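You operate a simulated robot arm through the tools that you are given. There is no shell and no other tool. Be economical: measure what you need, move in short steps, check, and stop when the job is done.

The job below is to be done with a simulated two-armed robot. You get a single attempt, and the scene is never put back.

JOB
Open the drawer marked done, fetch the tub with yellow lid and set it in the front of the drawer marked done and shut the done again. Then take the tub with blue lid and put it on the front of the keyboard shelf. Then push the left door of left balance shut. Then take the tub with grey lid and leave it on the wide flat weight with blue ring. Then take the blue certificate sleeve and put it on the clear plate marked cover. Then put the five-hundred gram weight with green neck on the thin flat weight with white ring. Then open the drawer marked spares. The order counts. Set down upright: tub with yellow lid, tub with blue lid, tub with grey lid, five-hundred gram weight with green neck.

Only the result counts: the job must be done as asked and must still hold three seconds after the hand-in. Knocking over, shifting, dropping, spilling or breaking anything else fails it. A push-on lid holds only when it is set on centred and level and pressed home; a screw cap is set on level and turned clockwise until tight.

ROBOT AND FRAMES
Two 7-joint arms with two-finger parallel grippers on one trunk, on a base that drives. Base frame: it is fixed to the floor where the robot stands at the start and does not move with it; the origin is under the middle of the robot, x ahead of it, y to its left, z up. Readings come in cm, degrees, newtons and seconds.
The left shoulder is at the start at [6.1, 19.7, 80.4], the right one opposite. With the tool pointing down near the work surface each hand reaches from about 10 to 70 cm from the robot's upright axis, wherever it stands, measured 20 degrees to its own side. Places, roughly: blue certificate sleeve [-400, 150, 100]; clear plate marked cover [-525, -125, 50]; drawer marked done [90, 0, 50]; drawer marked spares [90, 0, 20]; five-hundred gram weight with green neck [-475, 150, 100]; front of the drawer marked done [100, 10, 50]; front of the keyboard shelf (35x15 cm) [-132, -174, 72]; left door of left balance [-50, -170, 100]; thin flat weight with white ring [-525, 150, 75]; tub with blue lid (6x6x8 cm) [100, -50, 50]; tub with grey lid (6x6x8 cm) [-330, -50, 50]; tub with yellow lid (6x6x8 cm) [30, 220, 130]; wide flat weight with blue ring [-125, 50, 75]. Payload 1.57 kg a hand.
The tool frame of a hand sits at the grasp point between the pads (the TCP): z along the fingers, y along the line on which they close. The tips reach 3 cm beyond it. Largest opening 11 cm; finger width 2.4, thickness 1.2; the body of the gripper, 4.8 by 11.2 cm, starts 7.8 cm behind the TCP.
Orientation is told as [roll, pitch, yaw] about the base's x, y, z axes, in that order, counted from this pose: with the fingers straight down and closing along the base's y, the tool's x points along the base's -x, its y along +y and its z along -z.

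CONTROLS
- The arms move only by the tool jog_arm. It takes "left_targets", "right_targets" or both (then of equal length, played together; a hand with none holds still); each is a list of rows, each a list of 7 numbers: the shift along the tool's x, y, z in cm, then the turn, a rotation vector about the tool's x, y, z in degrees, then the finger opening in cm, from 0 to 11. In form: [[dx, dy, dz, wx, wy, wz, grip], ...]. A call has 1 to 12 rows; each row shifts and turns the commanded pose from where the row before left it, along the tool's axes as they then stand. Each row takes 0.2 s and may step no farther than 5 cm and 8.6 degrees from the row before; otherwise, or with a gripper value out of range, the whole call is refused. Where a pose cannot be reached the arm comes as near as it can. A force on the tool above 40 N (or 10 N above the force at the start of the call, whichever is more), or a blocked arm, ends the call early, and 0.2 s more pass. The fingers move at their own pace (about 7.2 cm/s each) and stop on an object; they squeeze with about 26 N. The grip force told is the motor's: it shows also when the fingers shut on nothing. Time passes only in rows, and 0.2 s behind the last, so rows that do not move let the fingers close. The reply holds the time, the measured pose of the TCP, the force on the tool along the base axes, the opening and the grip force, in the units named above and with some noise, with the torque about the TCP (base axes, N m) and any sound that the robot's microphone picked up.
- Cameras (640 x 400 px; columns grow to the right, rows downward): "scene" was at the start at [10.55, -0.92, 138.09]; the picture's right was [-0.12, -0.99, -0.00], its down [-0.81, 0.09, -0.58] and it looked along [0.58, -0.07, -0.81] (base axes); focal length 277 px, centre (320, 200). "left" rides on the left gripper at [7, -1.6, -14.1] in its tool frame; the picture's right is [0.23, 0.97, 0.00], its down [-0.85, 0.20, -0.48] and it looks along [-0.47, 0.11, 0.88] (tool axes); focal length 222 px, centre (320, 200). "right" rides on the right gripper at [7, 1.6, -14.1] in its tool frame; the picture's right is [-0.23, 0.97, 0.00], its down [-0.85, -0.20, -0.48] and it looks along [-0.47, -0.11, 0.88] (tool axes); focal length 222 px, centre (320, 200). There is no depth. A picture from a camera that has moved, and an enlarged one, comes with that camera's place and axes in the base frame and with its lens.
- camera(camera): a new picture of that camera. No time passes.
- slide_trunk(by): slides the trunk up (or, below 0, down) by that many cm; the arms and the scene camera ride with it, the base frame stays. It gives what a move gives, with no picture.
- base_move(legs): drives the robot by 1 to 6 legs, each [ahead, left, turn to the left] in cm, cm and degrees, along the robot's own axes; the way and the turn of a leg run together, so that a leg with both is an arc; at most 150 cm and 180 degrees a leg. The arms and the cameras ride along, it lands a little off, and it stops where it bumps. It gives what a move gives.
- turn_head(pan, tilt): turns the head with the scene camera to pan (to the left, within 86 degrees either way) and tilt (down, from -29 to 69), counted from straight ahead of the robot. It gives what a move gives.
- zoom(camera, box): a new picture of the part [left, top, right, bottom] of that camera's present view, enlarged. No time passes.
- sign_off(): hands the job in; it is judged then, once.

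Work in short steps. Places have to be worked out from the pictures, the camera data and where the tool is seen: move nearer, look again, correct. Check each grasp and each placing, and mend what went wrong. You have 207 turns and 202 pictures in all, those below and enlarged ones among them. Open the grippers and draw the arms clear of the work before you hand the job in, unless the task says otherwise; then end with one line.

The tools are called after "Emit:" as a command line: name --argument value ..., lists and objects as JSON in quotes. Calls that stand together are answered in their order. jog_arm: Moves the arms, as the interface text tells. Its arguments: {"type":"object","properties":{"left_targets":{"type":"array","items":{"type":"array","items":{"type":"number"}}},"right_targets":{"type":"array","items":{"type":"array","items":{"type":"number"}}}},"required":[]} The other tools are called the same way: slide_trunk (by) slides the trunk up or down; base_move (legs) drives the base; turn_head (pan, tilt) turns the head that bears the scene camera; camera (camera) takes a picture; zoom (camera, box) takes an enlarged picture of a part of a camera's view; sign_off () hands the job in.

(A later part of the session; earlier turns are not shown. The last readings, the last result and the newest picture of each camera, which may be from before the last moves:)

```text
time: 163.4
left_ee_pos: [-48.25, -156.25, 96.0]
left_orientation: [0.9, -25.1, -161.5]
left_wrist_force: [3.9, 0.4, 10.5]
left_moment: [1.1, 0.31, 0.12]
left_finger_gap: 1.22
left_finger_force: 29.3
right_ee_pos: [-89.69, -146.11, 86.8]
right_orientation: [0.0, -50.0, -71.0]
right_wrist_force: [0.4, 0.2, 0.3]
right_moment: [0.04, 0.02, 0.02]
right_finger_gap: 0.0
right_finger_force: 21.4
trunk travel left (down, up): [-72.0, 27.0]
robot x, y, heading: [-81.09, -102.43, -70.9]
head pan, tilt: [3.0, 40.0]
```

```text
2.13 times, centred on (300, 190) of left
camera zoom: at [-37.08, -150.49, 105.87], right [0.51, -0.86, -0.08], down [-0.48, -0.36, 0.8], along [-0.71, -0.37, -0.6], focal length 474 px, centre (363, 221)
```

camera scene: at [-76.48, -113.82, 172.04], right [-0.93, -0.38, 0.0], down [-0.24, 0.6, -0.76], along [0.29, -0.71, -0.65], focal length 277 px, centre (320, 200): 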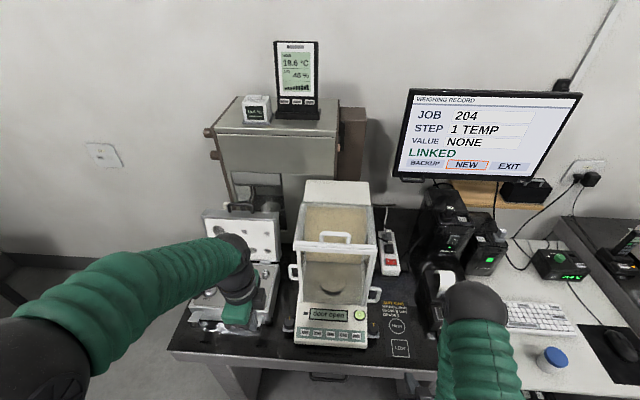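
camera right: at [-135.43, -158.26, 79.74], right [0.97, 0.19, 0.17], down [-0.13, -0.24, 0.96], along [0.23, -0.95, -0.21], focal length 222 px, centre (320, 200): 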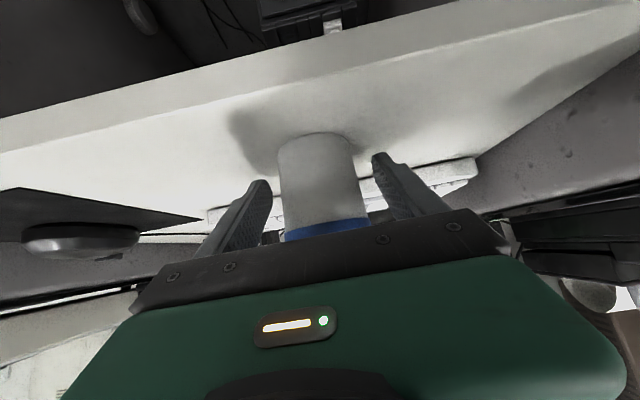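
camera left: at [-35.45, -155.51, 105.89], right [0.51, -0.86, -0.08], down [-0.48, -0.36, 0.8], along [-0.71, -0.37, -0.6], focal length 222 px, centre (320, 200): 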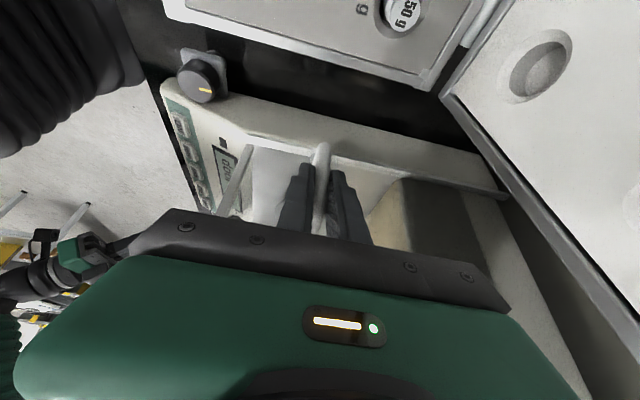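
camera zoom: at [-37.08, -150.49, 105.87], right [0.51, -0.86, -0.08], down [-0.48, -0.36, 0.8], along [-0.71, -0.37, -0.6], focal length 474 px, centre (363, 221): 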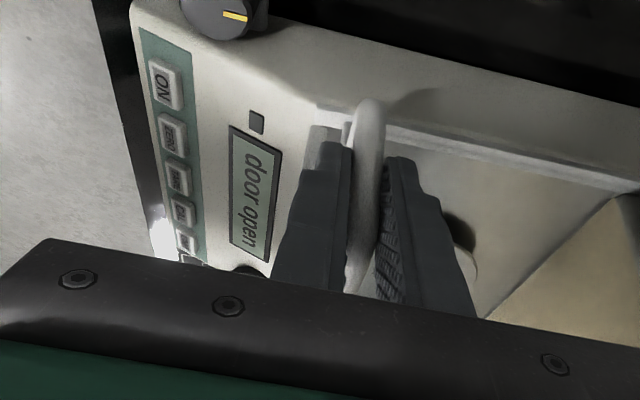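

Still "door open"; keep going 1.2 more.

Emit:
jog_arm --left_targets '[[0, -0.4, 0, 0, 0, 0, 0], [0, -0.4, 0, 0, 0, 0, 0], [0, -0.4, 0, 0, 0, 0, 0]]'

Emit:
zoom --camera "left" --box '[150, 100, 450, 280]'

```text
time: 164.2
left_ee_pos: [-48.61, -155.25, 96.07]
left_orientation: [1.1, -25.1, -161.6]
left_wrist_force: [4.6, 1.2, 13.0]
left_moment: [1.11, 0.35, 0.07]
left_finger_gap: 1.2
left_finger_force: 29.2
right_ee_pos: [-89.75, -146.02, 86.79]
right_orientation: [0.0, -50.1, -70.8]
right_wrist_force: [-0.6, 0.3, 0.6]
right_moment: [0.02, 0.0, 0.0]
right_finger_gap: 0.0
right_finger_force: 21.4
trunk travel left (down, up): [-72.0, 27.0]
robot x, y, heading: [-80.52, -102.71, -71.0]
head pan, tilt: [3.0, 40.0]
```

```text
2.13 times, centred on (300, 190) of left
camera zoom: at [-37.45, -149.35, 105.86], right [0.51, -0.86, -0.08], down [-0.48, -0.36, 0.8], along [-0.71, -0.37, -0.6], focal length 474 px, centre (363, 221)
```

zoom: 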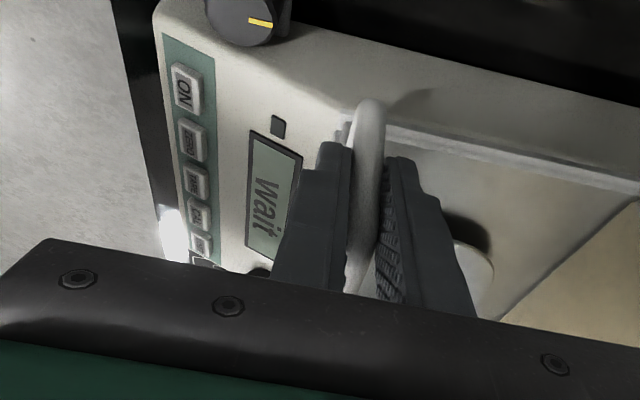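

Display changed to "wait" – the door is closed. Nudge 0.3 to seat, then release and back off along the tool axis.

Emit:
jog_arm --left_targets '[[0, -0.3, 0, 0, 0, 0, 0], [0, 0, 0, 0, 0, 0, 2.5], [0, 0, 0, 0, 0, 0, 4], [0, 0, -3, 0, 0, 0, 4], [0, 0, -4, 0, 0, 0, 4], [0, 0, -4, 0, 0, 0, 4], [0, 0, -4, 0, 0, 0, 4]]'

Emit:
zoom --camera "scene" --box '[260, 170, 410, 360]'

```text
time: 165.8
left_ee_pos: [-42.97, -152.9, 109.56]
left_orientation: [1.0, -24.9, -161.5]
left_wrist_force: [-0.5, -0.7, -0.3]
left_moment: [0.01, -0.01, 0.0]
left_finger_gap: 3.98
left_finger_force: 0.0
right_ee_pos: [-89.82, -146.04, 86.76]
right_orientation: [0.1, -49.9, -71.0]
right_wrist_force: [-0.3, 0.1, 0.0]
right_moment: [0.01, 0.02, -0.01]
right_finger_gap: 0.0
right_finger_force: 21.8
trunk travel left (down, up): [-72.0, 27.0]
robot x, y, heading: [-80.9, -102.59, -70.6]
head pan, tilt: [3.0, 40.0]
```

```text
2.11 times, centred on (335, 265) of scene
camera zoom: at [-76.49, -113.42, 172.08], right [-0.93, -0.38, 0.0], down [-0.24, 0.6, -0.76], along [0.29, -0.71, -0.64], focal length 584 px, centre (288, 63)
```

zoom: 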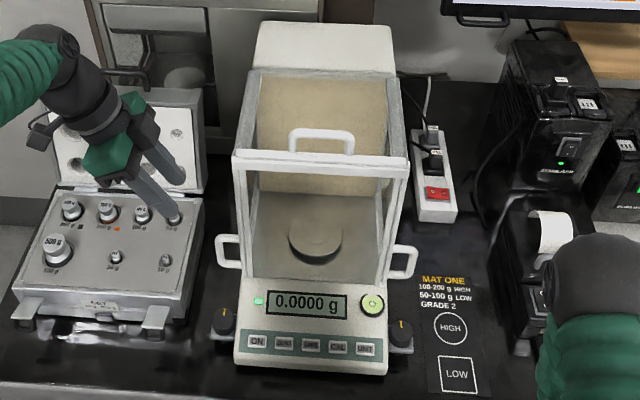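

Left door shut (reads 0.0000 g). Retract left arm, back away, turn right 90° and survey for the grey tub.

Emit:
jog_arm --left_targets '[[0, -4, -3, 0, 0, 0, 5], [0, -5, 0, 0, 8.3, 0, 8], [0, -5, 0, 0, 8.3, 0, 9], [0, -5, 0, 0, 8.3, 0, 9], [0, -5, 0, 0, 0, 0, 9]]'

Emit:
base_move --legs '[[-45, 0, 0], [0, 0, -90]]'

Emit:
turn_head --pan -25 --tilt 25

Emit:
camera --camera "scene"

Emit:
turn_head --pan -75 --tilt 30

Emit:
camera --camera "scene"

```text
time: 167.0
left_ee_pos: [-49.61, -129.2, 111.82]
left_orientation: [1.1, 0.1, -161.1]
left_wrist_force: [0.9, -0.4, -0.3]
left_moment: [-0.05, -0.01, 0.01]
left_finger_gap: 9.0
left_finger_force: 0.1
right_ee_pos: [-89.89, -145.89, 86.76]
right_orientation: [0.2, -50.0, -71.0]
right_wrist_force: [1.0, 0.9, -0.2]
right_moment: [0.0, 0.01, 0.01]
right_finger_gap: 0.0
right_finger_force: 20.8
trunk travel left (down, up): [-72.0, 27.0]
robot x, y, heading: [-80.8, -102.19, -71.0]
head pan, tilt: [3.0, 40.0]
```

```text
time: 173.6
left_ee_pos: [-122.96, -91.09, 111.84]
left_orientation: [0.9, -0.2, 108.7]
left_wrist_force: [-0.6, 0.9, 0.1]
left_moment: [0.01, 0.02, 0.03]
left_finger_gap: 8.99
left_finger_force: 0.0
right_ee_pos: [-139.46, -50.67, 86.8]
right_orientation: [0.2, -49.9, -161.3]
right_wrist_force: [-0.4, -0.4, -0.1]
right_moment: [0.02, 0.02, 0.01]
right_finger_gap: 0.0
right_finger_force: 21.2
trunk travel left (down, up): [-72.0, 27.0]
robot x, y, heading: [-95.62, -59.66, -161.2]
head pan, tilt: [3.0, 40.0]
```

```text
time: 174.5
left_ee_pos: [-122.96, -90.99, 111.85]
left_orientation: [1.0, 0.0, 108.8]
left_wrist_force: [0.2, 0.2, -0.3]
left_moment: [0.0, 0.02, 0.02]
left_finger_gap: 9.0
left_finger_force: 0.1
right_ee_pos: [-139.41, -50.67, 86.7]
right_orientation: [0.0, -50.0, -161.2]
right_wrist_force: [0.2, -0.7, 0.3]
right_moment: [0.02, 0.02, 0.01]
right_finger_gap: 0.02
right_finger_force: 21.2
trunk travel left (down, up): [-72.0, 27.0]
robot x, y, heading: [-95.8, -59.38, -161.2]
head pan, tilt: [-25.0, 25.0]
```

```text
115 pictures are left
camera scene: at [-107.92, -59.65, 174.41], right [0.11, 0.99, 0.0], down [0.42, -0.04, -0.91], along [-0.9, 0.1, -0.42], focal length 277 px, centre (320, 200)
```

scene: 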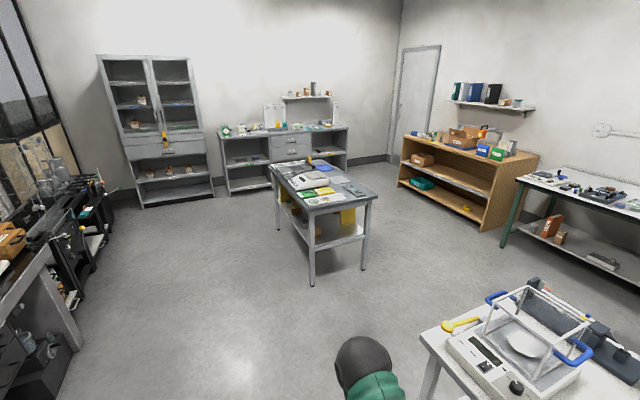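

```text
time: 175.7
left_ee_pos: [-122.98, -90.93, 111.77]
left_orientation: [0.9, -0.1, 108.7]
left_wrist_force: [-0.2, -0.2, 0.5]
left_moment: [-0.01, -0.01, 0.04]
left_finger_gap: 8.98
left_finger_force: 0.1
right_ee_pos: [-139.32, -50.46, 86.74]
right_orientation: [0.1, -49.9, -161.2]
right_wrist_force: [0.7, -0.3, -0.2]
right_moment: [0.02, -0.01, -0.04]
right_finger_gap: 0.0
right_finger_force: 21.2
trunk travel left (down, up): [-72.0, 27.0]
robot x, y, heading: [-95.66, -59.46, -161.0]
head pan, tilt: [-75.0, 30.0]
```

```text
114 pictures are left
camera scene: at [-103.81, -53.12, 173.63], right [0.83, 0.56, 0.0], down [0.28, -0.41, -0.87], along [-0.48, 0.72, -0.5], focal length 277 px, centre (320, 200)
```

scene: 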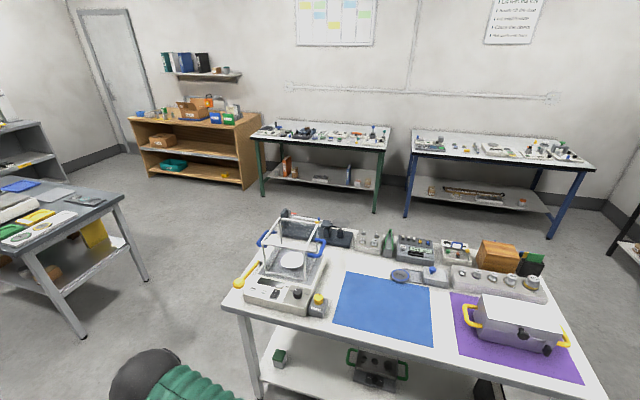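

Zoom on the near table for the blue-ringed weight.

Emit:
zoom --camera "scene" --box '[220, 200, 600, 400]'

Emit:
turn_head --pan -25 --tilt 25

Emit:
zoom --camera "scene" --box '[250, 130, 400, 290]'

```text
1.68 times, centred on (410, 300) of scene
camera zoom: at [-103.81, -53.12, 173.63], right [0.83, 0.56, 0.0], down [0.28, -0.41, -0.87], along [-0.48, 0.72, -0.5], focal length 467 px, centre (168, 32)
```

zoom: 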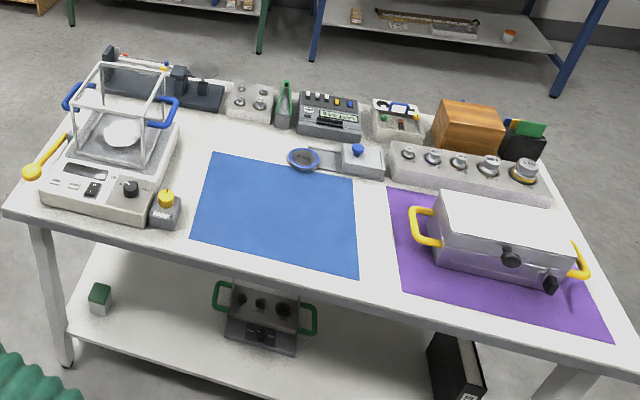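

```text
time: 176.9
left_ee_pos: [-122.98, -91.04, 111.91]
left_orientation: [0.8, 0.0, 108.7]
left_wrist_force: [-0.3, 0.7, -0.3]
left_moment: [0.05, -0.01, -0.02]
left_finger_gap: 9.0
left_finger_force: 0.0
right_ee_pos: [-139.41, -50.59, 86.58]
right_orientation: [0.1, -49.9, -161.2]
right_wrist_force: [-0.2, 0.6, 0.7]
right_moment: [0.05, -0.01, 0.03]
right_finger_gap: 0.0
right_finger_force: 21.4
trunk travel left (down, up): [-72.0, 27.0]
robot x, y, heading: [-95.48, -59.37, -160.9]
head pan, tilt: [-25.0, 25.0]
```

```text
2.50 times, centred on (325, 210) of scene
camera zoom: at [-107.92, -59.64, 174.41], right [0.11, 0.99, 0.0], down [0.42, -0.05, -0.91], along [-0.9, 0.1, -0.42], focal length 693 px, centre (308, 175)
```

zoom: 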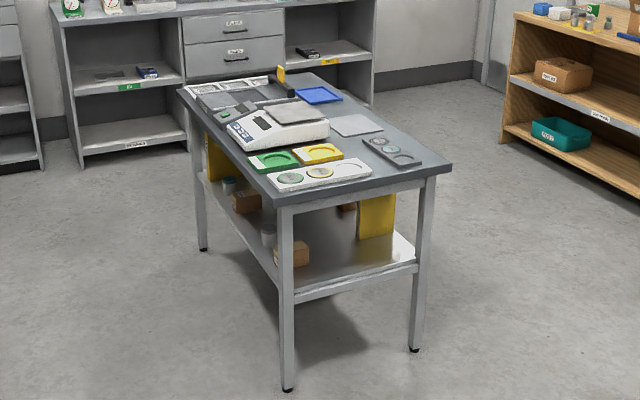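

Grey tub ≈ (−327, −50, 50), on the island's lower shelf, reachable from its −l side. Drive there.

Emit:
base_move --legs '[[120, 0, 0], [115, 0, 0], [0, 0, -90]]'

Emit:
turn_head --pan -10 --tilt 40

Emit:
camera --camera "scene"

```text
time: 192.2
left_ee_pos: [-351.16, -110.14, 111.83]
left_orientation: [1.0, -0.1, 20.9]
left_wrist_force: [0.3, -0.8, 0.3]
left_moment: [-0.02, -0.01, 0.03]
left_finger_gap: 9.01
left_finger_force: 0.1
right_ee_pos: [-311.31, -92.23, 86.68]
right_orientation: [0.2, -49.9, 111.0]
right_wrist_force: [0.0, 0.8, -0.3]
right_moment: [0.0, 0.01, 0.0]
right_finger_gap: 0.0
right_finger_force: 21.1
trunk travel left (down, up): [-72.0, 27.0]
robot x, y, heading: [-318.74, -135.99, 111.0]
head pan, tilt: [-25.0, 25.0]
```

```text
time: 193.0
left_ee_pos: [-351.05, -110.35, 111.87]
left_orientation: [1.0, 0.0, 20.9]
left_wrist_force: [0.2, -0.2, -1.1]
left_moment: [0.0, 0.03, -0.02]
left_finger_gap: 8.98
left_finger_force: 0.1
right_ee_pos: [-311.26, -92.31, 86.83]
right_orientation: [0.1, -50.0, 111.0]
right_wrist_force: [-0.6, 0.8, 0.3]
right_moment: [0.03, 0.0, 0.01]
right_finger_gap: 0.01
right_finger_force: 21.5
trunk travel left (down, up): [-72.0, 27.0]
robot x, y, heading: [-318.57, -135.73, 111.0]
head pan, tilt: [-10.0, 40.0]
```

```text
111 pictures are left
camera scene: at [-321.32, -124.73, 172.09], right [0.98, 0.19, 0.0], down [0.12, -0.63, -0.77], along [-0.15, 0.75, -0.64], focal length 277 px, centre (320, 200)
```

scene: 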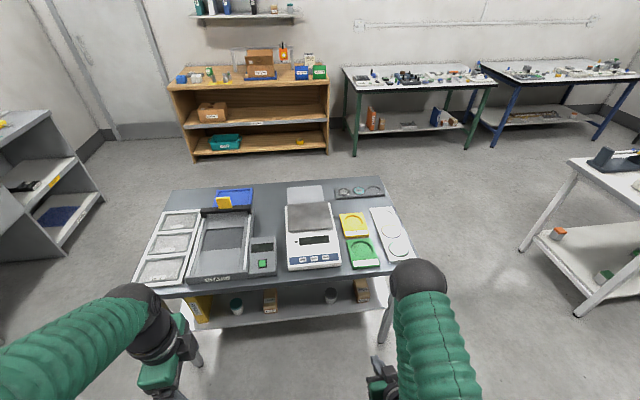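

Emit:
zoom --camera "scene" --box '[180, 260, 400, 340]'

```text
2.91 times, centred on (290, 300) of scene
camera zoom: at [-321.32, -124.73, 172.09], right [0.98, 0.19, 0.0], down [0.12, -0.63, -0.77], along [-0.15, 0.75, -0.64], focal length 807 px, centre (407, -91)
```

zoom: 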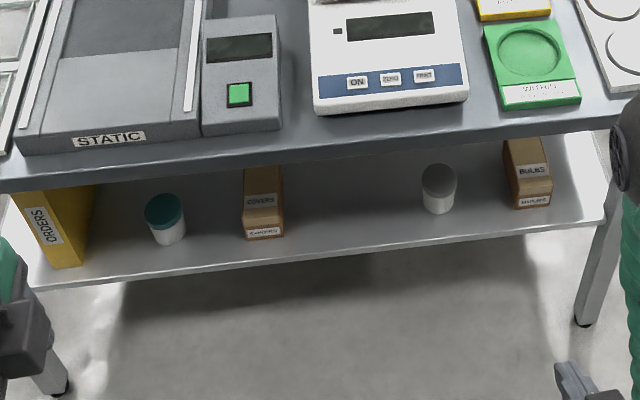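

Grey tub ≈ (−331, −50, 46.8), already aligned with the right arm. Lower the trunk 34, open the hand, drive ahead 20.

Emit:
slide_trunk --by -34

Emit:
base_move --legs '[[20, 0, -1.5]]'

Emit:
jog_arm --right_targets '[[0, 1, 0, 0, 0, 0, 4], [0, 1, 0, 0, 0, 0, 8.5], [0, 1, 0, 0, 0, 0, 8.5]]'

Emit:
camera --camera "right"

Emit:
camera --camera "scene"

```text
time: 196.3
left_ee_pos: [-350.97, -110.4, 77.86]
left_orientation: [0.9, 0.0, 20.9]
left_wrist_force: [0.9, -0.1, -0.3]
left_moment: [0.0, 0.01, 0.0]
left_finger_gap: 8.99
left_finger_force: 0.1
right_ee_pos: [-311.4, -92.21, 52.68]
right_orientation: [0.2, -50.0, 111.0]
right_wrist_force: [-0.7, -0.2, -0.4]
right_moment: [-0.02, -0.04, -0.02]
right_finger_gap: 0.0
right_finger_force: 21.1
trunk travel left (down, up): [-38.0, 61.0]
robot x, y, heading: [-318.86, -136.16, 110.7]
head pan, tilt: [-10.0, 40.0]
```

```text
time: 197.9
left_ee_pos: [-357.29, -90.53, 77.82]
left_orientation: [0.9, 0.0, 19.3]
left_wrist_force: [-0.6, 0.3, 0.2]
left_moment: [0.0, 0.0, -0.02]
left_finger_gap: 9.02
left_finger_force: 0.1
right_ee_pos: [-317.1, -73.61, 52.78]
right_orientation: [0.1, -49.8, 109.5]
right_wrist_force: [0.0, -0.6, -0.5]
right_moment: [0.0, 0.01, -0.01]
right_finger_gap: 0.0
right_finger_force: 21.2
trunk travel left (down, up): [-38.0, 61.0]
robot x, y, heading: [-325.39, -117.32, 109.7]
head pan, tilt: [-10.0, 40.0]
```

```text
time: 198.7
left_ee_pos: [-357.25, -90.58, 77.9]
left_orientation: [1.0, -0.2, 19.3]
left_wrist_force: [0.0, -0.1, -0.1]
left_moment: [-0.02, 0.04, 0.04]
left_finger_gap: 9.0
left_finger_force: 0.0
right_ee_pos: [-319.93, -74.43, 52.59]
right_orientation: [0.0, -50.0, 109.4]
right_wrist_force: [0.4, -0.4, -0.1]
right_moment: [0.0, 0.0, 0.04]
right_finger_gap: 8.49
right_finger_force: 0.1
right hand out of reach, approached as far as the arm can: row 1
trunk travel left (down, up): [-38.0, 61.0]
robot x, y, heading: [-325.15, -117.39, 109.4]
head pan, tilt: [-10.0, 40.0]
```

```text
109 pictures are left
camera right: at [-316.27, -89.44, 56.29], right [-0.97, -0.19, 0.17], down [0.13, 0.24, 0.96], along [-0.22, 0.95, -0.21], focal length 222 px, centre (320, 200)
```

right: 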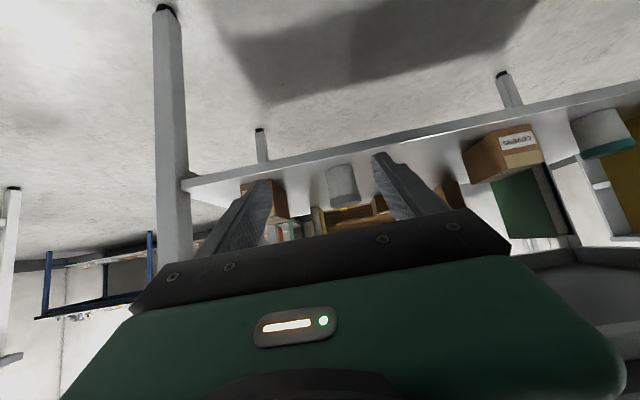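

```text
108 pictures are left
camera scene: at [-327.99, -105.88, 138.08], right [0.99, 0.16, 0.0], down [0.11, -0.64, -0.77], along [-0.13, 0.75, -0.64], focal length 277 px, centre (320, 200)
```

scene: 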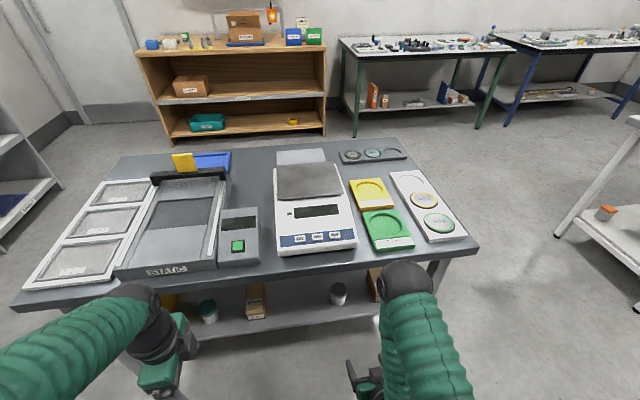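

Tub ≈ (−330.8, −49.6, 44.7). Approach to 8 cm short and look.

Emit:
jog_arm --right_targets '[[-2.38, 0.4, 3.46, 0, 0, 0, 8.5], [-2.38, 0.4, 3.46, 0, 0, 0, 8.5], [-2.38, 0.4, 3.46, 0, 0, 0, 8.5], [-2.38, 0.4, 3.46, 0, 0, 0, 8.5], [-2.38, 0.4, 3.46, 0, 0, 0, 8.5]]'

Emit:
camera --camera "right"

```text
time: 199.9
left_ee_pos: [-357.24, -90.51, 77.91]
left_orientation: [1.0, -0.1, 19.3]
left_wrist_force: [0.2, -0.7, 0.2]
left_moment: [-0.01, 0.02, 0.03]
left_finger_gap: 9.01
left_finger_force: 0.0
right_ee_pos: [-328.84, -55.44, 50.59]
right_orientation: [0.0, -49.9, 109.3]
right_wrist_force: [0.1, 0.1, 0.2]
right_moment: [-0.01, 0.02, 0.04]
right_finger_gap: 8.51
right_finger_force: 0.1
trunk travel left (down, up): [-38.0, 61.0]
robot x, y, heading: [-325.53, -117.3, 109.3]
head pan, tilt: [-10.0, 40.0]
```

```text
107 pictures are left
camera right: at [-325.2, -70.5, 54.44], right [-0.97, -0.18, 0.17], down [0.13, 0.24, 0.96], along [-0.22, 0.95, -0.21], focal length 222 px, centre (320, 200)
```

right: 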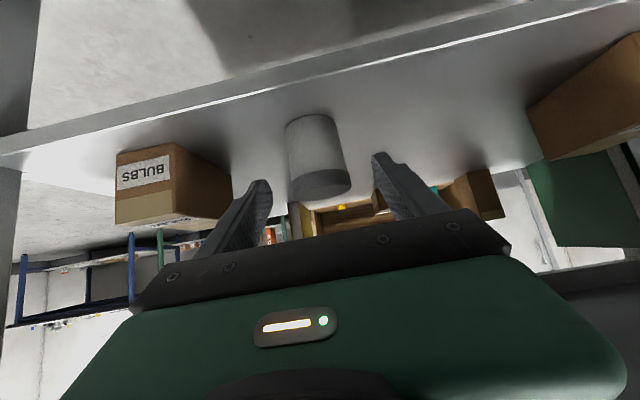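

Centred. Advance and grasp, lift.

Emit:
jog_arm --right_targets '[[-0.1, -0.2, 4.1, 0, 0, 0, 8.5], [-0.1, -0.2, 4.1, 0, 0, 0, 8.5], [0, 0, 0, 0, 0, 0, 0], [0, 0, 0, 0, 0, 0, 0], [0, 0, 0, 0, 0, 0, 0], [-0.76, 0, -0.65, 0, 0, 0, 0], [-1.5, 0, -1.3, 0, 0, 0, 0]]'

Emit:
camera --camera "right"

```text
time: 201.5
left_ee_pos: [-357.26, -90.66, 77.81]
left_orientation: [1.0, 0.0, 19.3]
left_wrist_force: [-0.3, -0.2, -0.2]
left_moment: [0.0, 0.01, 0.02]
left_finger_gap: 9.01
left_finger_force: 0.0
right_ee_pos: [-330.51, -49.38, 48.54]
right_orientation: [0.1, -49.9, 109.4]
right_wrist_force: [0.9, -0.7, -1.0]
right_moment: [-0.04, 0.01, 0.03]
right_finger_gap: 5.81
right_finger_force: 25.9
trunk travel left (down, up): [-38.0, 61.0]
robot x, y, heading: [-325.58, -117.33, 109.3]
head pan, tilt: [-10.0, 40.0]
```

```text
106 pictures are left
camera right: at [-326.83, -64.38, 52.26], right [-0.97, -0.19, 0.17], down [0.13, 0.24, 0.96], along [-0.22, 0.95, -0.21], focal length 222 px, centre (320, 200)
```

right: 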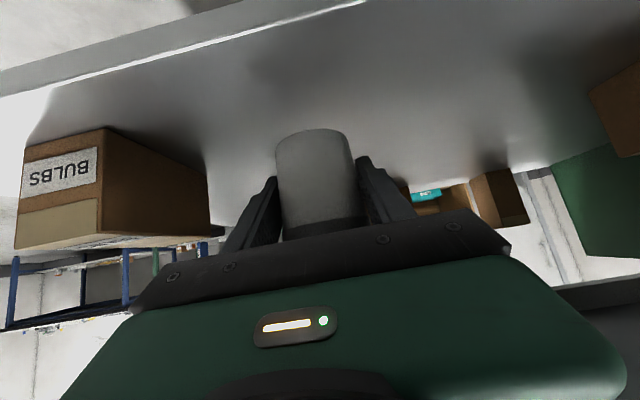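

Held. Retract, back off, and drive right to the near table with the blue-ringed weight.

Emit:
jog_arm --right_targets '[[3.1, 0, -3.7, 0, 0, 0, 0], [3.1, 0, -3.7, 0, 0, 0, 0], [3.1, 0, -3.7, 0, 0, 0, 0], [3.1, 0, -3.7, 0, 0, 0, 0], [3.1, 0, -3.7, 0, 0, 0, 0], [2.5, 0, -2.9, 0, 0, 0, 0]]'

Emit:
base_move --legs '[[-18, 0, 0], [0, -112, 0], [0, -111, 0]]'

Emit:
slide_trunk --by 38

Emit:
turn_head --pan -10 --tilt 40

Emit:
camera --camera "scene"

```text
time: 202.9
left_ee_pos: [-357.18, -90.54, 77.88]
left_orientation: [1.0, 0.0, 19.4]
left_wrist_force: [-0.6, -0.1, 0.1]
left_moment: [-0.02, 0.02, 0.02]
left_finger_gap: 8.99
left_finger_force: 0.0
right_ee_pos: [-321.23, -75.58, 48.34]
right_orientation: [0.0, -50.2, 109.4]
right_wrist_force: [1.1, -1.0, -1.2]
right_moment: [-0.01, -0.04, 0.0]
right_finger_gap: 5.81
right_finger_force: 25.9
trunk travel left (down, up): [-38.0, 61.0]
robot x, y, heading: [-325.52, -117.35, 109.0]
head pan, tilt: [-10.0, 40.0]
```

```text
time: 215.0
left_ee_pos: [-142.67, -32.58, 77.86]
left_orientation: [1.1, 0.0, 20.0]
left_wrist_force: [-0.8, -0.2, -0.1]
left_moment: [-0.04, 0.02, -0.03]
left_finger_gap: 9.03
left_finger_force: 0.1
right_ee_pos: [-106.74, -17.21, 48.38]
right_orientation: [0.0, -50.0, 110.2]
right_wrist_force: [-0.2, -0.1, -1.0]
right_moment: [-0.01, 0.01, 0.01]
right_finger_gap: 5.77
right_finger_force: 26.5
trunk travel left (down, up): [-38.0, 61.0]
robot x, y, heading: [-110.6, -58.85, 110.3]
head pan, tilt: [-10.0, 40.0]
```

```text
time: 218.7
left_ee_pos: [-142.58, -32.65, 115.86]
left_orientation: [0.9, 0.1, 19.9]
left_wrist_force: [0.0, -0.2, 0.1]
left_moment: [-0.01, -0.03, 0.05]
left_finger_gap: 8.99
left_finger_force: 0.0
right_ee_pos: [-106.62, -17.08, 86.33]
right_orientation: [0.1, -50.1, 110.1]
right_wrist_force: [0.1, 0.6, -1.0]
right_moment: [0.02, 0.01, -0.02]
right_finger_gap: 5.79
right_finger_force: 26.1
trunk travel left (down, up): [-76.0, 23.0]
robot x, y, heading: [-110.56, -58.72, 110.2]
head pan, tilt: [-10.0, 40.0]
```

```text
time: 219.2
left_ee_pos: [-142.52, -32.53, 115.8]
left_orientation: [1.0, 0.1, 20.1]
left_wrist_force: [-0.8, 0.4, -0.3]
left_moment: [-0.02, -0.02, 0.04]
left_finger_gap: 9.0
left_finger_force: 0.2
right_ee_pos: [-106.68, -17.27, 86.3]
right_orientation: [0.1, -49.9, 110.1]
right_wrist_force: [0.1, 0.5, -2.1]
right_moment: [-0.01, 0.01, -0.03]
right_finger_gap: 5.82
right_finger_force: 25.8
trunk travel left (down, up): [-76.0, 23.0]
robot x, y, heading: [-110.32, -58.9, 110.2]
head pan, tilt: [-10.0, 40.0]
```

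```text
105 pictures are left
camera scene: at [-113.05, -47.41, 176.08], right [0.98, 0.18, 0.0], down [0.11, -0.63, -0.76], along [-0.14, 0.75, -0.64], focal length 277 px, centre (320, 200)
```

scene: 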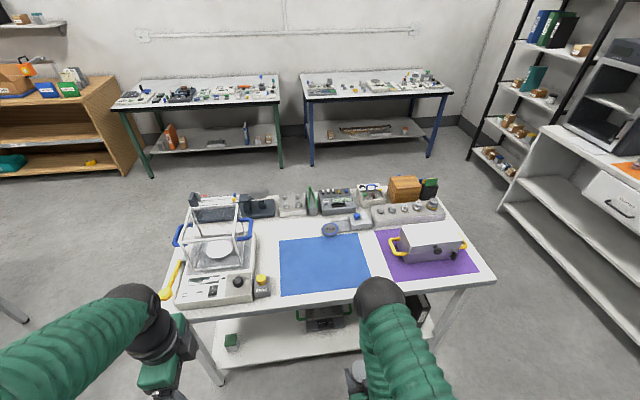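

Weight ≈ (−125.8, 47, 77). Lower trunk 15, raise the right hand, pull the left hand back, then drive ahead 31.

Emit:
slide_trunk --by -15

Emit:
jog_arm --left_targets '[[0, -3, -2, 0, 0, 0, 9], [0, -3, -2, 0, 0, 0, 9], [0, -3, -2, 0, 0, 0, 9], [0, -3, -2, 0, 0, 0, 9]]' --right_targets '[[-3.06, 0, -2.57, 0, 0, 0, 0], [-3.06, 0, -2.57, 0, 0, 0, 0], [-3.06, 0, -2.57, 0, 0, 0, 0], [-3.06, 0, -2.57, 0, 0, 0, 0]]'

Emit:
base_move --legs '[[31, 0, -0.5]]'

Emit:
camera --camera "scene"

Emit:
camera --camera "right"

```text
time: 221.0
left_ee_pos: [-142.54, -32.66, 100.84]
left_orientation: [0.9, 0.0, 20.0]
left_wrist_force: [0.2, -1.7, -0.3]
left_moment: [0.01, -0.03, 0.02]
left_finger_gap: 9.01
left_finger_force: 0.0
right_ee_pos: [-106.64, -17.17, 71.4]
right_orientation: [0.2, -50.1, 110.2]
right_wrist_force: [-0.4, 0.2, -0.9]
right_moment: [0.0, -0.02, -0.02]
right_finger_gap: 5.82
right_finger_force: 25.9
trunk travel left (down, up): [-61.0, 38.0]
robot x, y, heading: [-110.6, -58.88, 110.1]
head pan, tilt: [-10.0, 40.0]
```

```text
time: 222.0
left_ee_pos: [-140.45, -38.98, 104.91]
left_orientation: [1.0, 0.1, 20.0]
left_wrist_force: [-0.6, -0.9, 0.6]
left_moment: [0.0, 0.0, -0.02]
left_finger_gap: 9.0
left_finger_force: 0.1
left hand out of reach, approached as far as the arm can: row 3, 4
right_ee_pos: [-110.0, -12.02, 80.71]
right_orientation: [0.0, -50.0, 110.2]
right_wrist_force: [0.9, -0.2, -1.9]
right_moment: [0.01, 0.0, 0.02]
right_finger_gap: 5.82
right_finger_force: 25.7
right hand out of reach, approached as far as the arm can: row 2, 3, 4
trunk travel left (down, up): [-61.0, 38.0]
robot x, y, heading: [-110.55, -58.82, 110.3]
head pan, tilt: [-10.0, 40.0]
```

```text
time: 223.6
left_ee_pos: [-146.59, -21.29, 105.02]
left_orientation: [1.0, 0.0, 19.8]
left_wrist_force: [0.1, 0.8, -0.3]
left_moment: [-0.04, -0.03, -0.02]
left_finger_gap: 9.0
left_finger_force: 0.0
right_ee_pos: [-115.67, 4.46, 80.2]
right_orientation: [0.1, -48.0, 109.9]
right_wrist_force: [5.4, -17.4, 7.1]
right_moment: [0.03, -0.29, -0.68]
right_finger_gap: 5.8
right_finger_force: 26.0
trunk travel left (down, up): [-61.0, 38.0]
robot x, y, heading: [-116.85, -41.0, 110.1]
head pan, tilt: [-10.0, 40.0]
stopped in leg 1: the force on the tool passed its limit at 148 N (the readings are from after the stop); the commanded pose is now the measured one
```

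```text
104 pictures are left
camera scene: at [-119.33, -29.88, 161.1], right [0.98, 0.17, 0.0], down [0.11, -0.63, -0.76], along [-0.13, 0.75, -0.64], focal length 277 px, centre (320, 200)
```

scene: 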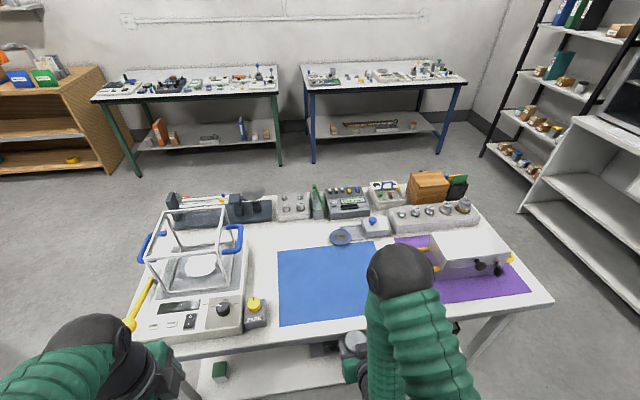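

```text
103 pictures are left
camera right: at [-111.85, -10.41, 84.49], right [-0.97, -0.19, 0.17], down [0.11, 0.27, 0.96], along [-0.23, 0.94, -0.24], focal length 222 px, centre (320, 200)
```

right: 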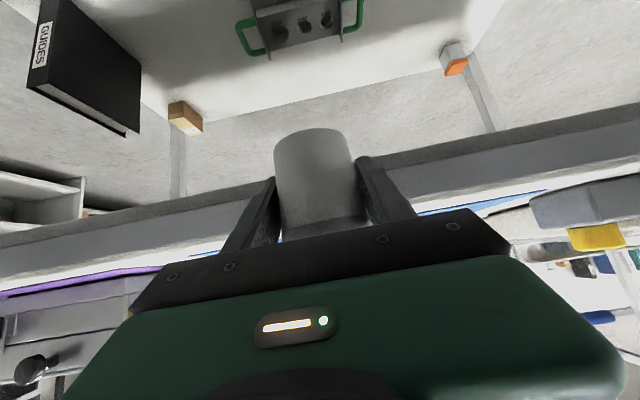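

The hand hadn't risen enough and the tub touched the table edge; nothing on the table looks disturbed and the tub is still gripped. Back off 8 and raise the trunk.

Emit:
base_move --legs '[[-8, 0, 0]]'

Emit:
slide_trunk --by 12

Emit:
camera --camera "right"

Emit:
zoom --camera "scene" --box '[120, 150, 560, 400]'

```text
time: 224.6
left_ee_pos: [-143.9, -28.89, 105.0]
left_orientation: [1.0, 0.0, 19.9]
left_wrist_force: [-0.6, 0.6, -0.1]
left_moment: [0.03, 0.0, -0.02]
left_finger_gap: 9.02
left_finger_force: 0.0
right_ee_pos: [-113.07, -2.86, 80.21]
right_orientation: [0.0, -48.4, 110.0]
right_wrist_force: [-0.2, -0.8, -1.2]
right_moment: [0.0, -0.01, 0.02]
right_finger_gap: 5.79
right_finger_force: 26.3
trunk travel left (down, up): [-61.0, 38.0]
robot x, y, heading: [-114.01, -48.75, 110.0]
head pan, tilt: [-10.0, 40.0]
```

```text
time: 226.1
left_ee_pos: [-143.8, -29.02, 117.04]
left_orientation: [1.0, 0.0, 19.8]
left_wrist_force: [0.4, -0.1, 0.0]
left_moment: [0.01, 0.02, -0.02]
left_finger_gap: 8.99
left_finger_force: 0.0
right_ee_pos: [-112.91, -3.07, 92.42]
right_orientation: [0.2, -48.5, 110.0]
right_wrist_force: [-0.3, -0.5, -0.5]
right_moment: [0.02, 0.02, -0.04]
right_finger_gap: 5.83
right_finger_force: 26.0
trunk travel left (down, up): [-73.0, 26.0]
robot x, y, heading: [-114.08, -49.06, 109.8]
head pan, tilt: [-10.0, 40.0]
```

```text
102 pictures are left
camera right: at [-109.18, -17.91, 96.53], right [-0.97, -0.19, 0.17], down [0.12, 0.26, 0.96], along [-0.23, 0.95, -0.23], focal length 222 px, centre (320, 200)
```

right: 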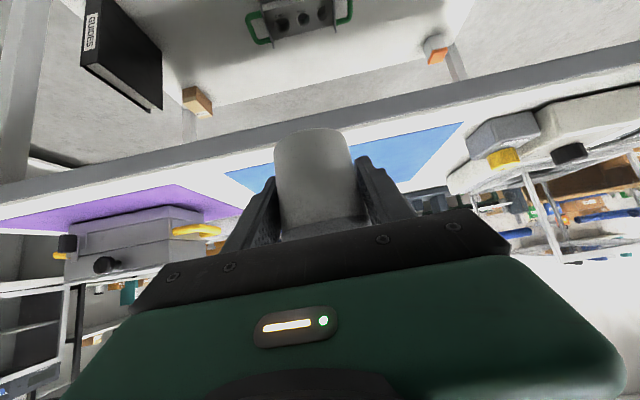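

```text
1.45 times, centred on (340, 275) of scene
camera zoom: at [-116.65, -37.47, 173.08], right [0.98, 0.17, 0.0], down [0.11, -0.63, -0.77], along [-0.13, 0.75, -0.64], focal length 403 px, centre (291, 91)
```

zoom: 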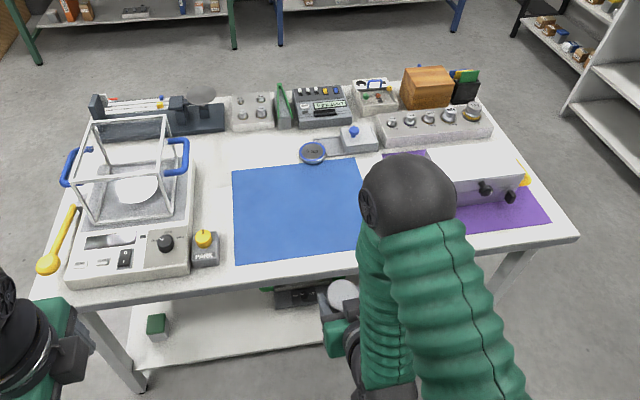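

Weight unmoved at ≈(−124.6, 46.7). Drive ahead 22 with the tub at z≈88, well above the table.

Emit:
base_move --legs '[[22, 0, 0]]'

Emit:
jog_arm --right_targets '[[-3.1, -1, 3.3, 0, 0, 0, 0], [-3.1, -1, 3.3, 0, 0, 0, 0], [-3.1, -1, 3.3, 0, 0, 0, 0], [-3.1, -1, 3.3, 0, 0, 0, 0], [-3.1, -1, 3.3, 0, 0, 0, 0]]'

Emit:
camera --camera "right"

Emit:
camera --camera "scene"

```text
time: 227.8
left_ee_pos: [-151.11, -8.7, 117.14]
left_orientation: [1.2, 0.0, 19.8]
left_wrist_force: [0.1, 0.2, 0.1]
left_moment: [0.02, -0.03, -0.03]
left_finger_gap: 9.02
left_finger_force: 0.2
right_ee_pos: [-120.33, 17.38, 92.42]
right_orientation: [0.0, -48.6, 109.9]
right_wrist_force: [-0.7, -0.3, -1.5]
right_moment: [-0.01, 0.0, 0.03]
right_finger_gap: 5.82
right_finger_force: 25.9
trunk travel left (down, up): [-73.0, 26.0]
robot x, y, heading: [-121.81, -28.79, 110.0]
head pan, tilt: [-10.0, 40.0]
```

```text
time: 229.0
left_ee_pos: [-151.16, -8.35, 117.03]
left_orientation: [1.1, 0.1, 19.9]
left_wrist_force: [0.1, 0.9, 0.5]
left_moment: [0.0, 0.02, 0.03]
left_finger_gap: 9.0
left_finger_force: 0.1
right_ee_pos: [-123.37, 40.69, 93.19]
right_orientation: [0.1, -48.4, 109.9]
right_wrist_force: [-0.2, -0.1, -0.4]
right_moment: [-0.01, -0.04, -0.01]
right_finger_gap: 5.79
right_finger_force: 26.2
trunk travel left (down, up): [-73.0, 26.0]
robot x, y, heading: [-121.36, -28.37, 109.8]
head pan, tilt: [-10.0, 40.0]
```

```text
100 pictures are left
camera right: at [-119.68, 25.8, 97.46], right [-0.97, -0.19, 0.17], down [0.12, 0.27, 0.96], along [-0.23, 0.95, -0.23], focal length 222 px, centre (320, 200)
```

right: 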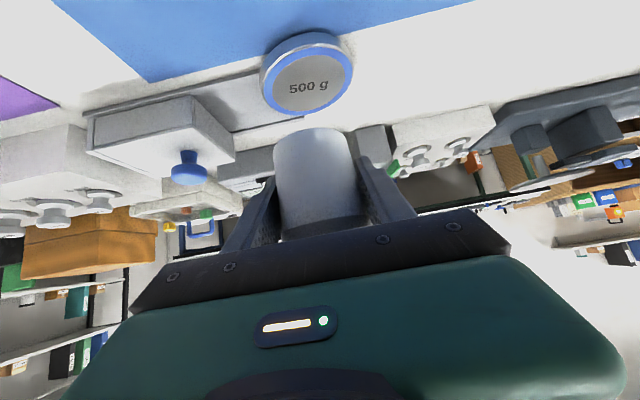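

```text
99 pictures are left
camera scene: at [-124.06, -16.7, 173.07], right [0.98, 0.17, 0.0], down [0.11, -0.64, -0.76], along [-0.13, 0.75, -0.64], focal length 277 px, centre (320, 200)
```

scene: 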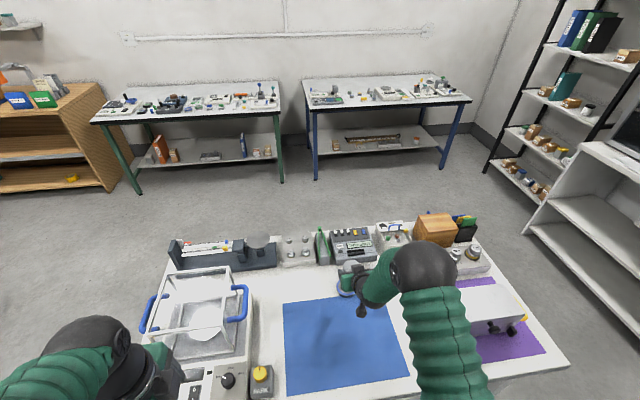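

Disc centre ≈ (−125.1, 45.3, top ≈79). Move over it and lower to ~2 cm above, fixing a 1.5° tilt.

Emit:
jog_arm --right_targets '[[-1.5, 0, 1.9, 0, -0.8, 0, 0], [-1.6, 0, 1.9, 0, -0.8, 0, 0], [1.8, 0, 1.5, 0, 0, 0, 0], [1.8, 0, 1.5, 0, 0, 0, 0], [1.5, 0, 1.3, 0, 0, 0, 0]]'

Emit:
camera --camera "right"

Emit:
zoom --camera "scene" --box '[270, 200, 470, 340]'

```text
time: 230.2
left_ee_pos: [-151.24, -8.67, 117.15]
left_orientation: [1.2, 0.0, 19.8]
left_wrist_force: [-0.3, -0.8, 0.1]
left_moment: [0.0, 0.01, 0.03]
left_finger_gap: 9.0
left_finger_force: 0.0
right_ee_pos: [-125.3, 45.27, 86.66]
right_orientation: [-0.1, -50.8, 109.9]
right_wrist_force: [-0.4, 5.6, 16.0]
right_moment: [-0.15, -0.44, 0.13]
right_finger_gap: 5.74
right_finger_force: 26.0
trunk travel left (down, up): [-73.0, 26.0]
robot x, y, heading: [-121.49, -28.46, 109.7]
head pan, tilt: [-10.0, 40.0]
```

```text
98 pictures are left
camera right: at [-121.42, 30.18, 90.3], right [-0.96, -0.2, 0.18], down [0.13, 0.23, 0.97], along [-0.23, 0.95, -0.19], focal length 222 px, centre (320, 200)
```

right: 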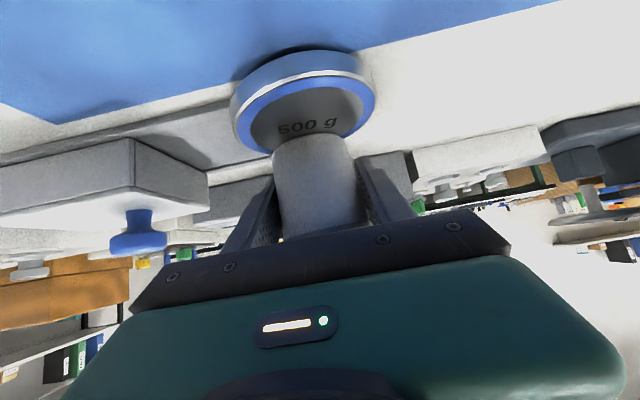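

```text
2.86 times, centred on (370, 270) of scene
camera zoom: at [-124.1, -17.2, 173.16], right [0.98, 0.17, 0.0], down [0.11, -0.63, -0.77], along [-0.13, 0.75, -0.64], focal length 792 px, centre (177, 0)
```

zoom: 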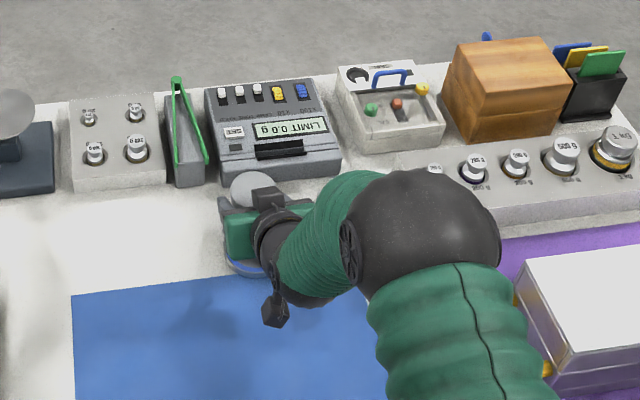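

Re-triangulating with both views: disc top ≈ z 83.5, centre ≈ (−124.3, 41.9). The tub is ~3.5 too far back; lift 2 and come back 3.5.

Emit:
jog_arm --right_targets '[[-1.5, 0, -1.3, 0, 0, 0, 0], [1.1, 0, -1.35, 0, 0.4, 0, 0], [1.1, 0.1, -1.35, 0, 0.4, 0, 0]]'

Emit:
camera --camera "right"

Emit:
zoom --camera "scene" --box '[290, 230, 430, 330]'

```text
time: 231.0
left_ee_pos: [-151.2, -8.61, 117.02]
left_orientation: [1.2, 0.0, 19.8]
left_wrist_force: [0.3, 0.3, 0.3]
left_moment: [-0.02, 0.01, -0.02]
left_finger_gap: 9.01
left_finger_force: 0.1
right_ee_pos: [-123.88, 41.64, 88.11]
right_orientation: [0.1, -49.3, 109.9]
right_wrist_force: [-0.9, -0.1, -1.0]
right_moment: [0.01, 0.01, 0.0]
right_finger_gap: 5.74
right_finger_force: 26.1
trunk travel left (down, up): [-73.0, 26.0]
robot x, y, heading: [-121.76, -28.26, 110.1]
head pan, tilt: [-10.0, 40.0]
```

```text
96 pictures are left
camera right: at [-120.15, 26.71, 92.14], right [-0.97, -0.19, 0.17], down [0.12, 0.25, 0.96], along [-0.23, 0.95, -0.22], focal length 222 px, centre (320, 200)
```

right: 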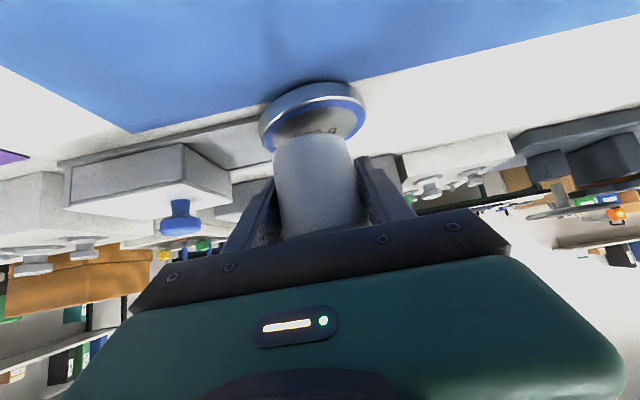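

```text
4.00 times, centred on (360, 280) of scene
camera zoom: at [-124.08, -16.94, 173.08], right [0.98, 0.17, 0.0], down [0.11, -0.63, -0.77], along [-0.13, 0.75, -0.64], focal length 1109 px, centre (160, -120)
```

zoom: 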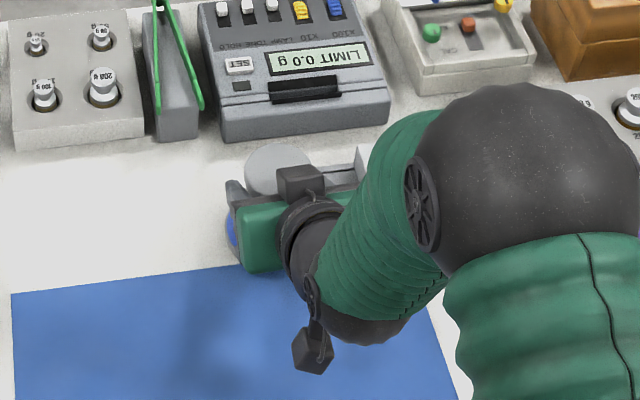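

Tub axis ≈ (−124.0, 42.0) vs disc centre ≈ (−124.3, 41.8). Lower slowly to contact.

Emit:
jog_arm --right_targets '[[0.5, 0, 0.43, 0, -0.4, 0, 0], [0.25, 0, 0.22, 0, 0, 0, 0], [0.2, 0, 0.17, 0, 0, 0, 0], [0.15, 0, 0.13, 0, 0, 0, 0]]'

Emit:
camera --camera "right"

```text
time: 232.0
left_ee_pos: [-151.27, -8.49, 117.01]
left_orientation: [1.1, 0.0, 19.7]
left_wrist_force: [-0.5, -0.1, 0.5]
left_moment: [0.01, 0.0, 0.01]
left_finger_gap: 9.0
left_finger_force: 0.0
right_ee_pos: [-124.08, 41.8, 86.93]
right_orientation: [0.0, -49.9, 109.9]
right_wrist_force: [-0.2, 0.9, 3.3]
right_moment: [0.02, -0.11, -0.02]
right_finger_gap: 5.74
right_finger_force: 25.4
trunk travel left (down, up): [-73.0, 26.0]
robot x, y, heading: [-121.39, -28.48, 109.8]
head pan, tilt: [-10.0, 40.0]
```

```text
94 pictures are left
camera right: at [-120.22, 26.81, 90.73], right [-0.97, -0.19, 0.17], down [0.12, 0.24, 0.96], along [-0.23, 0.95, -0.21], focal length 222 px, centre (320, 200)
```

right: 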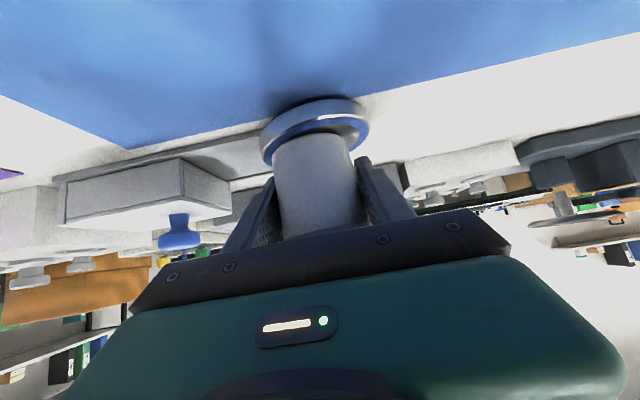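

Contact begins, tub looks centred on the ring. Settle 0.2 and open slowly.

Emit:
jog_arm --right_targets '[[0.12, 0, 0.1, 0, 0, 0, 0], [0, 0, 0, 0, 0, 0, 5.5], [0, 0, 0, 0, 0, 0, 6.5], [0, 0, 0, 0, 0, 0, 8], [0, 0, 0, 0, 0, 0, 8]]'

Emit:
camera --camera "right"

```text
time: 233.2
left_ee_pos: [-151.21, -8.48, 117.02]
left_orientation: [1.1, 0.1, 19.8]
left_wrist_force: [0.2, -0.4, 0.3]
left_moment: [-0.01, -0.02, -0.03]
left_finger_gap: 9.01
left_finger_force: 0.1
right_ee_pos: [-123.79, 41.78, 86.57]
right_orientation: [0.1, -49.7, 109.8]
right_wrist_force: [-1.1, -1.3, 0.1]
right_moment: [-0.02, -0.01, 0.02]
right_finger_gap: 7.99
right_finger_force: 0.0
trunk travel left (down, up): [-73.0, 26.0]
robot x, y, heading: [-121.43, -28.79, 109.9]
head pan, tilt: [-10.0, 40.0]
```

```text
93 pictures are left
camera right: at [-120.16, 26.76, 90.45], right [-0.97, -0.19, 0.17], down [0.12, 0.25, 0.96], along [-0.23, 0.95, -0.21], focal length 222 px, centre (320, 200)
```

right: 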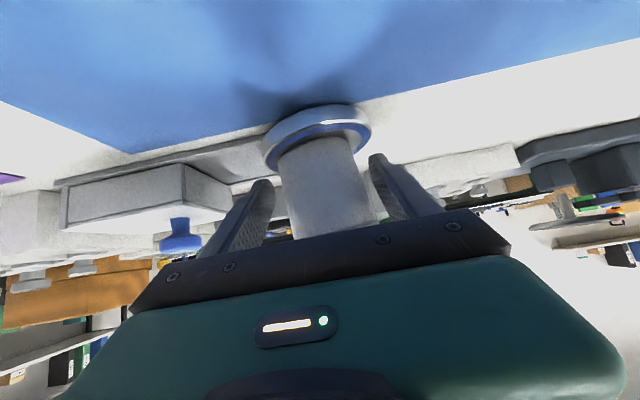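

Released. Retract along the tool axis and verify.

Emit:
jog_arm --right_targets '[[0, 0, -3, 0, 0, 0, 8.5], [0, 0, -4, 0, 0, 0, 8.5], [0, 0, -4, 0, 0, 0, 8.5], [0, 0, -4, 0, 0, 0, 8.5], [1, 0, -4.5, 0, 0, 0, 8.5], [1, 0, -4.5, 0, 0, 0, 8.5]]'

Emit:
camera --camera "right"

Emit:
zoom --camera "scene" --box '[230, 210, 450, 350]'

```text
time: 234.6
left_ee_pos: [-151.33, -8.55, 117.06]
left_orientation: [1.1, 0.1, 19.8]
left_wrist_force: [0.6, -0.1, 0.0]
left_moment: [0.03, 0.0, -0.06]
left_finger_gap: 8.98
left_finger_force: 0.0
right_ee_pos: [-117.52, 24.0, 100.27]
right_orientation: [0.1, -49.8, 109.9]
right_wrist_force: [0.3, -0.8, -0.2]
right_moment: [0.04, 0.02, 0.02]
right_finger_gap: 8.51
right_finger_force: 0.1
right hand out of reach, approached as far as the arm can: row 6
trunk travel left (down, up): [-73.0, 26.0]
robot x, y, heading: [-121.4, -28.65, 109.7]
head pan, tilt: [-10.0, 40.0]
```

```text
92 pictures are left
camera right: at [-113.69, 9.05, 104.26], right [-0.97, -0.19, 0.17], down [0.12, 0.25, 0.96], along [-0.23, 0.95, -0.21], focal length 222 px, centre (320, 200)
```

right: 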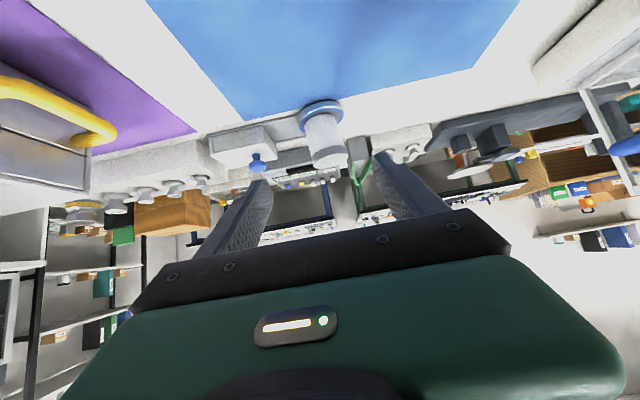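

```text
2.86 times, centred on (340, 280) of scene
camera zoom: at [-124.0, -17.18, 173.1], right [0.98, 0.17, 0.0], down [0.11, -0.63, -0.77], along [-0.13, 0.75, -0.64], focal length 792 px, centre (263, -29)
```

zoom: 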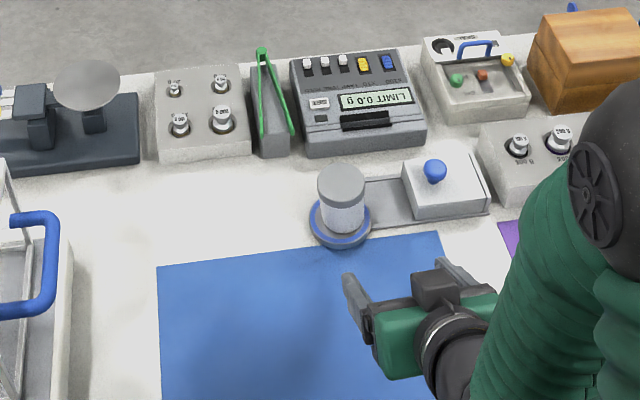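

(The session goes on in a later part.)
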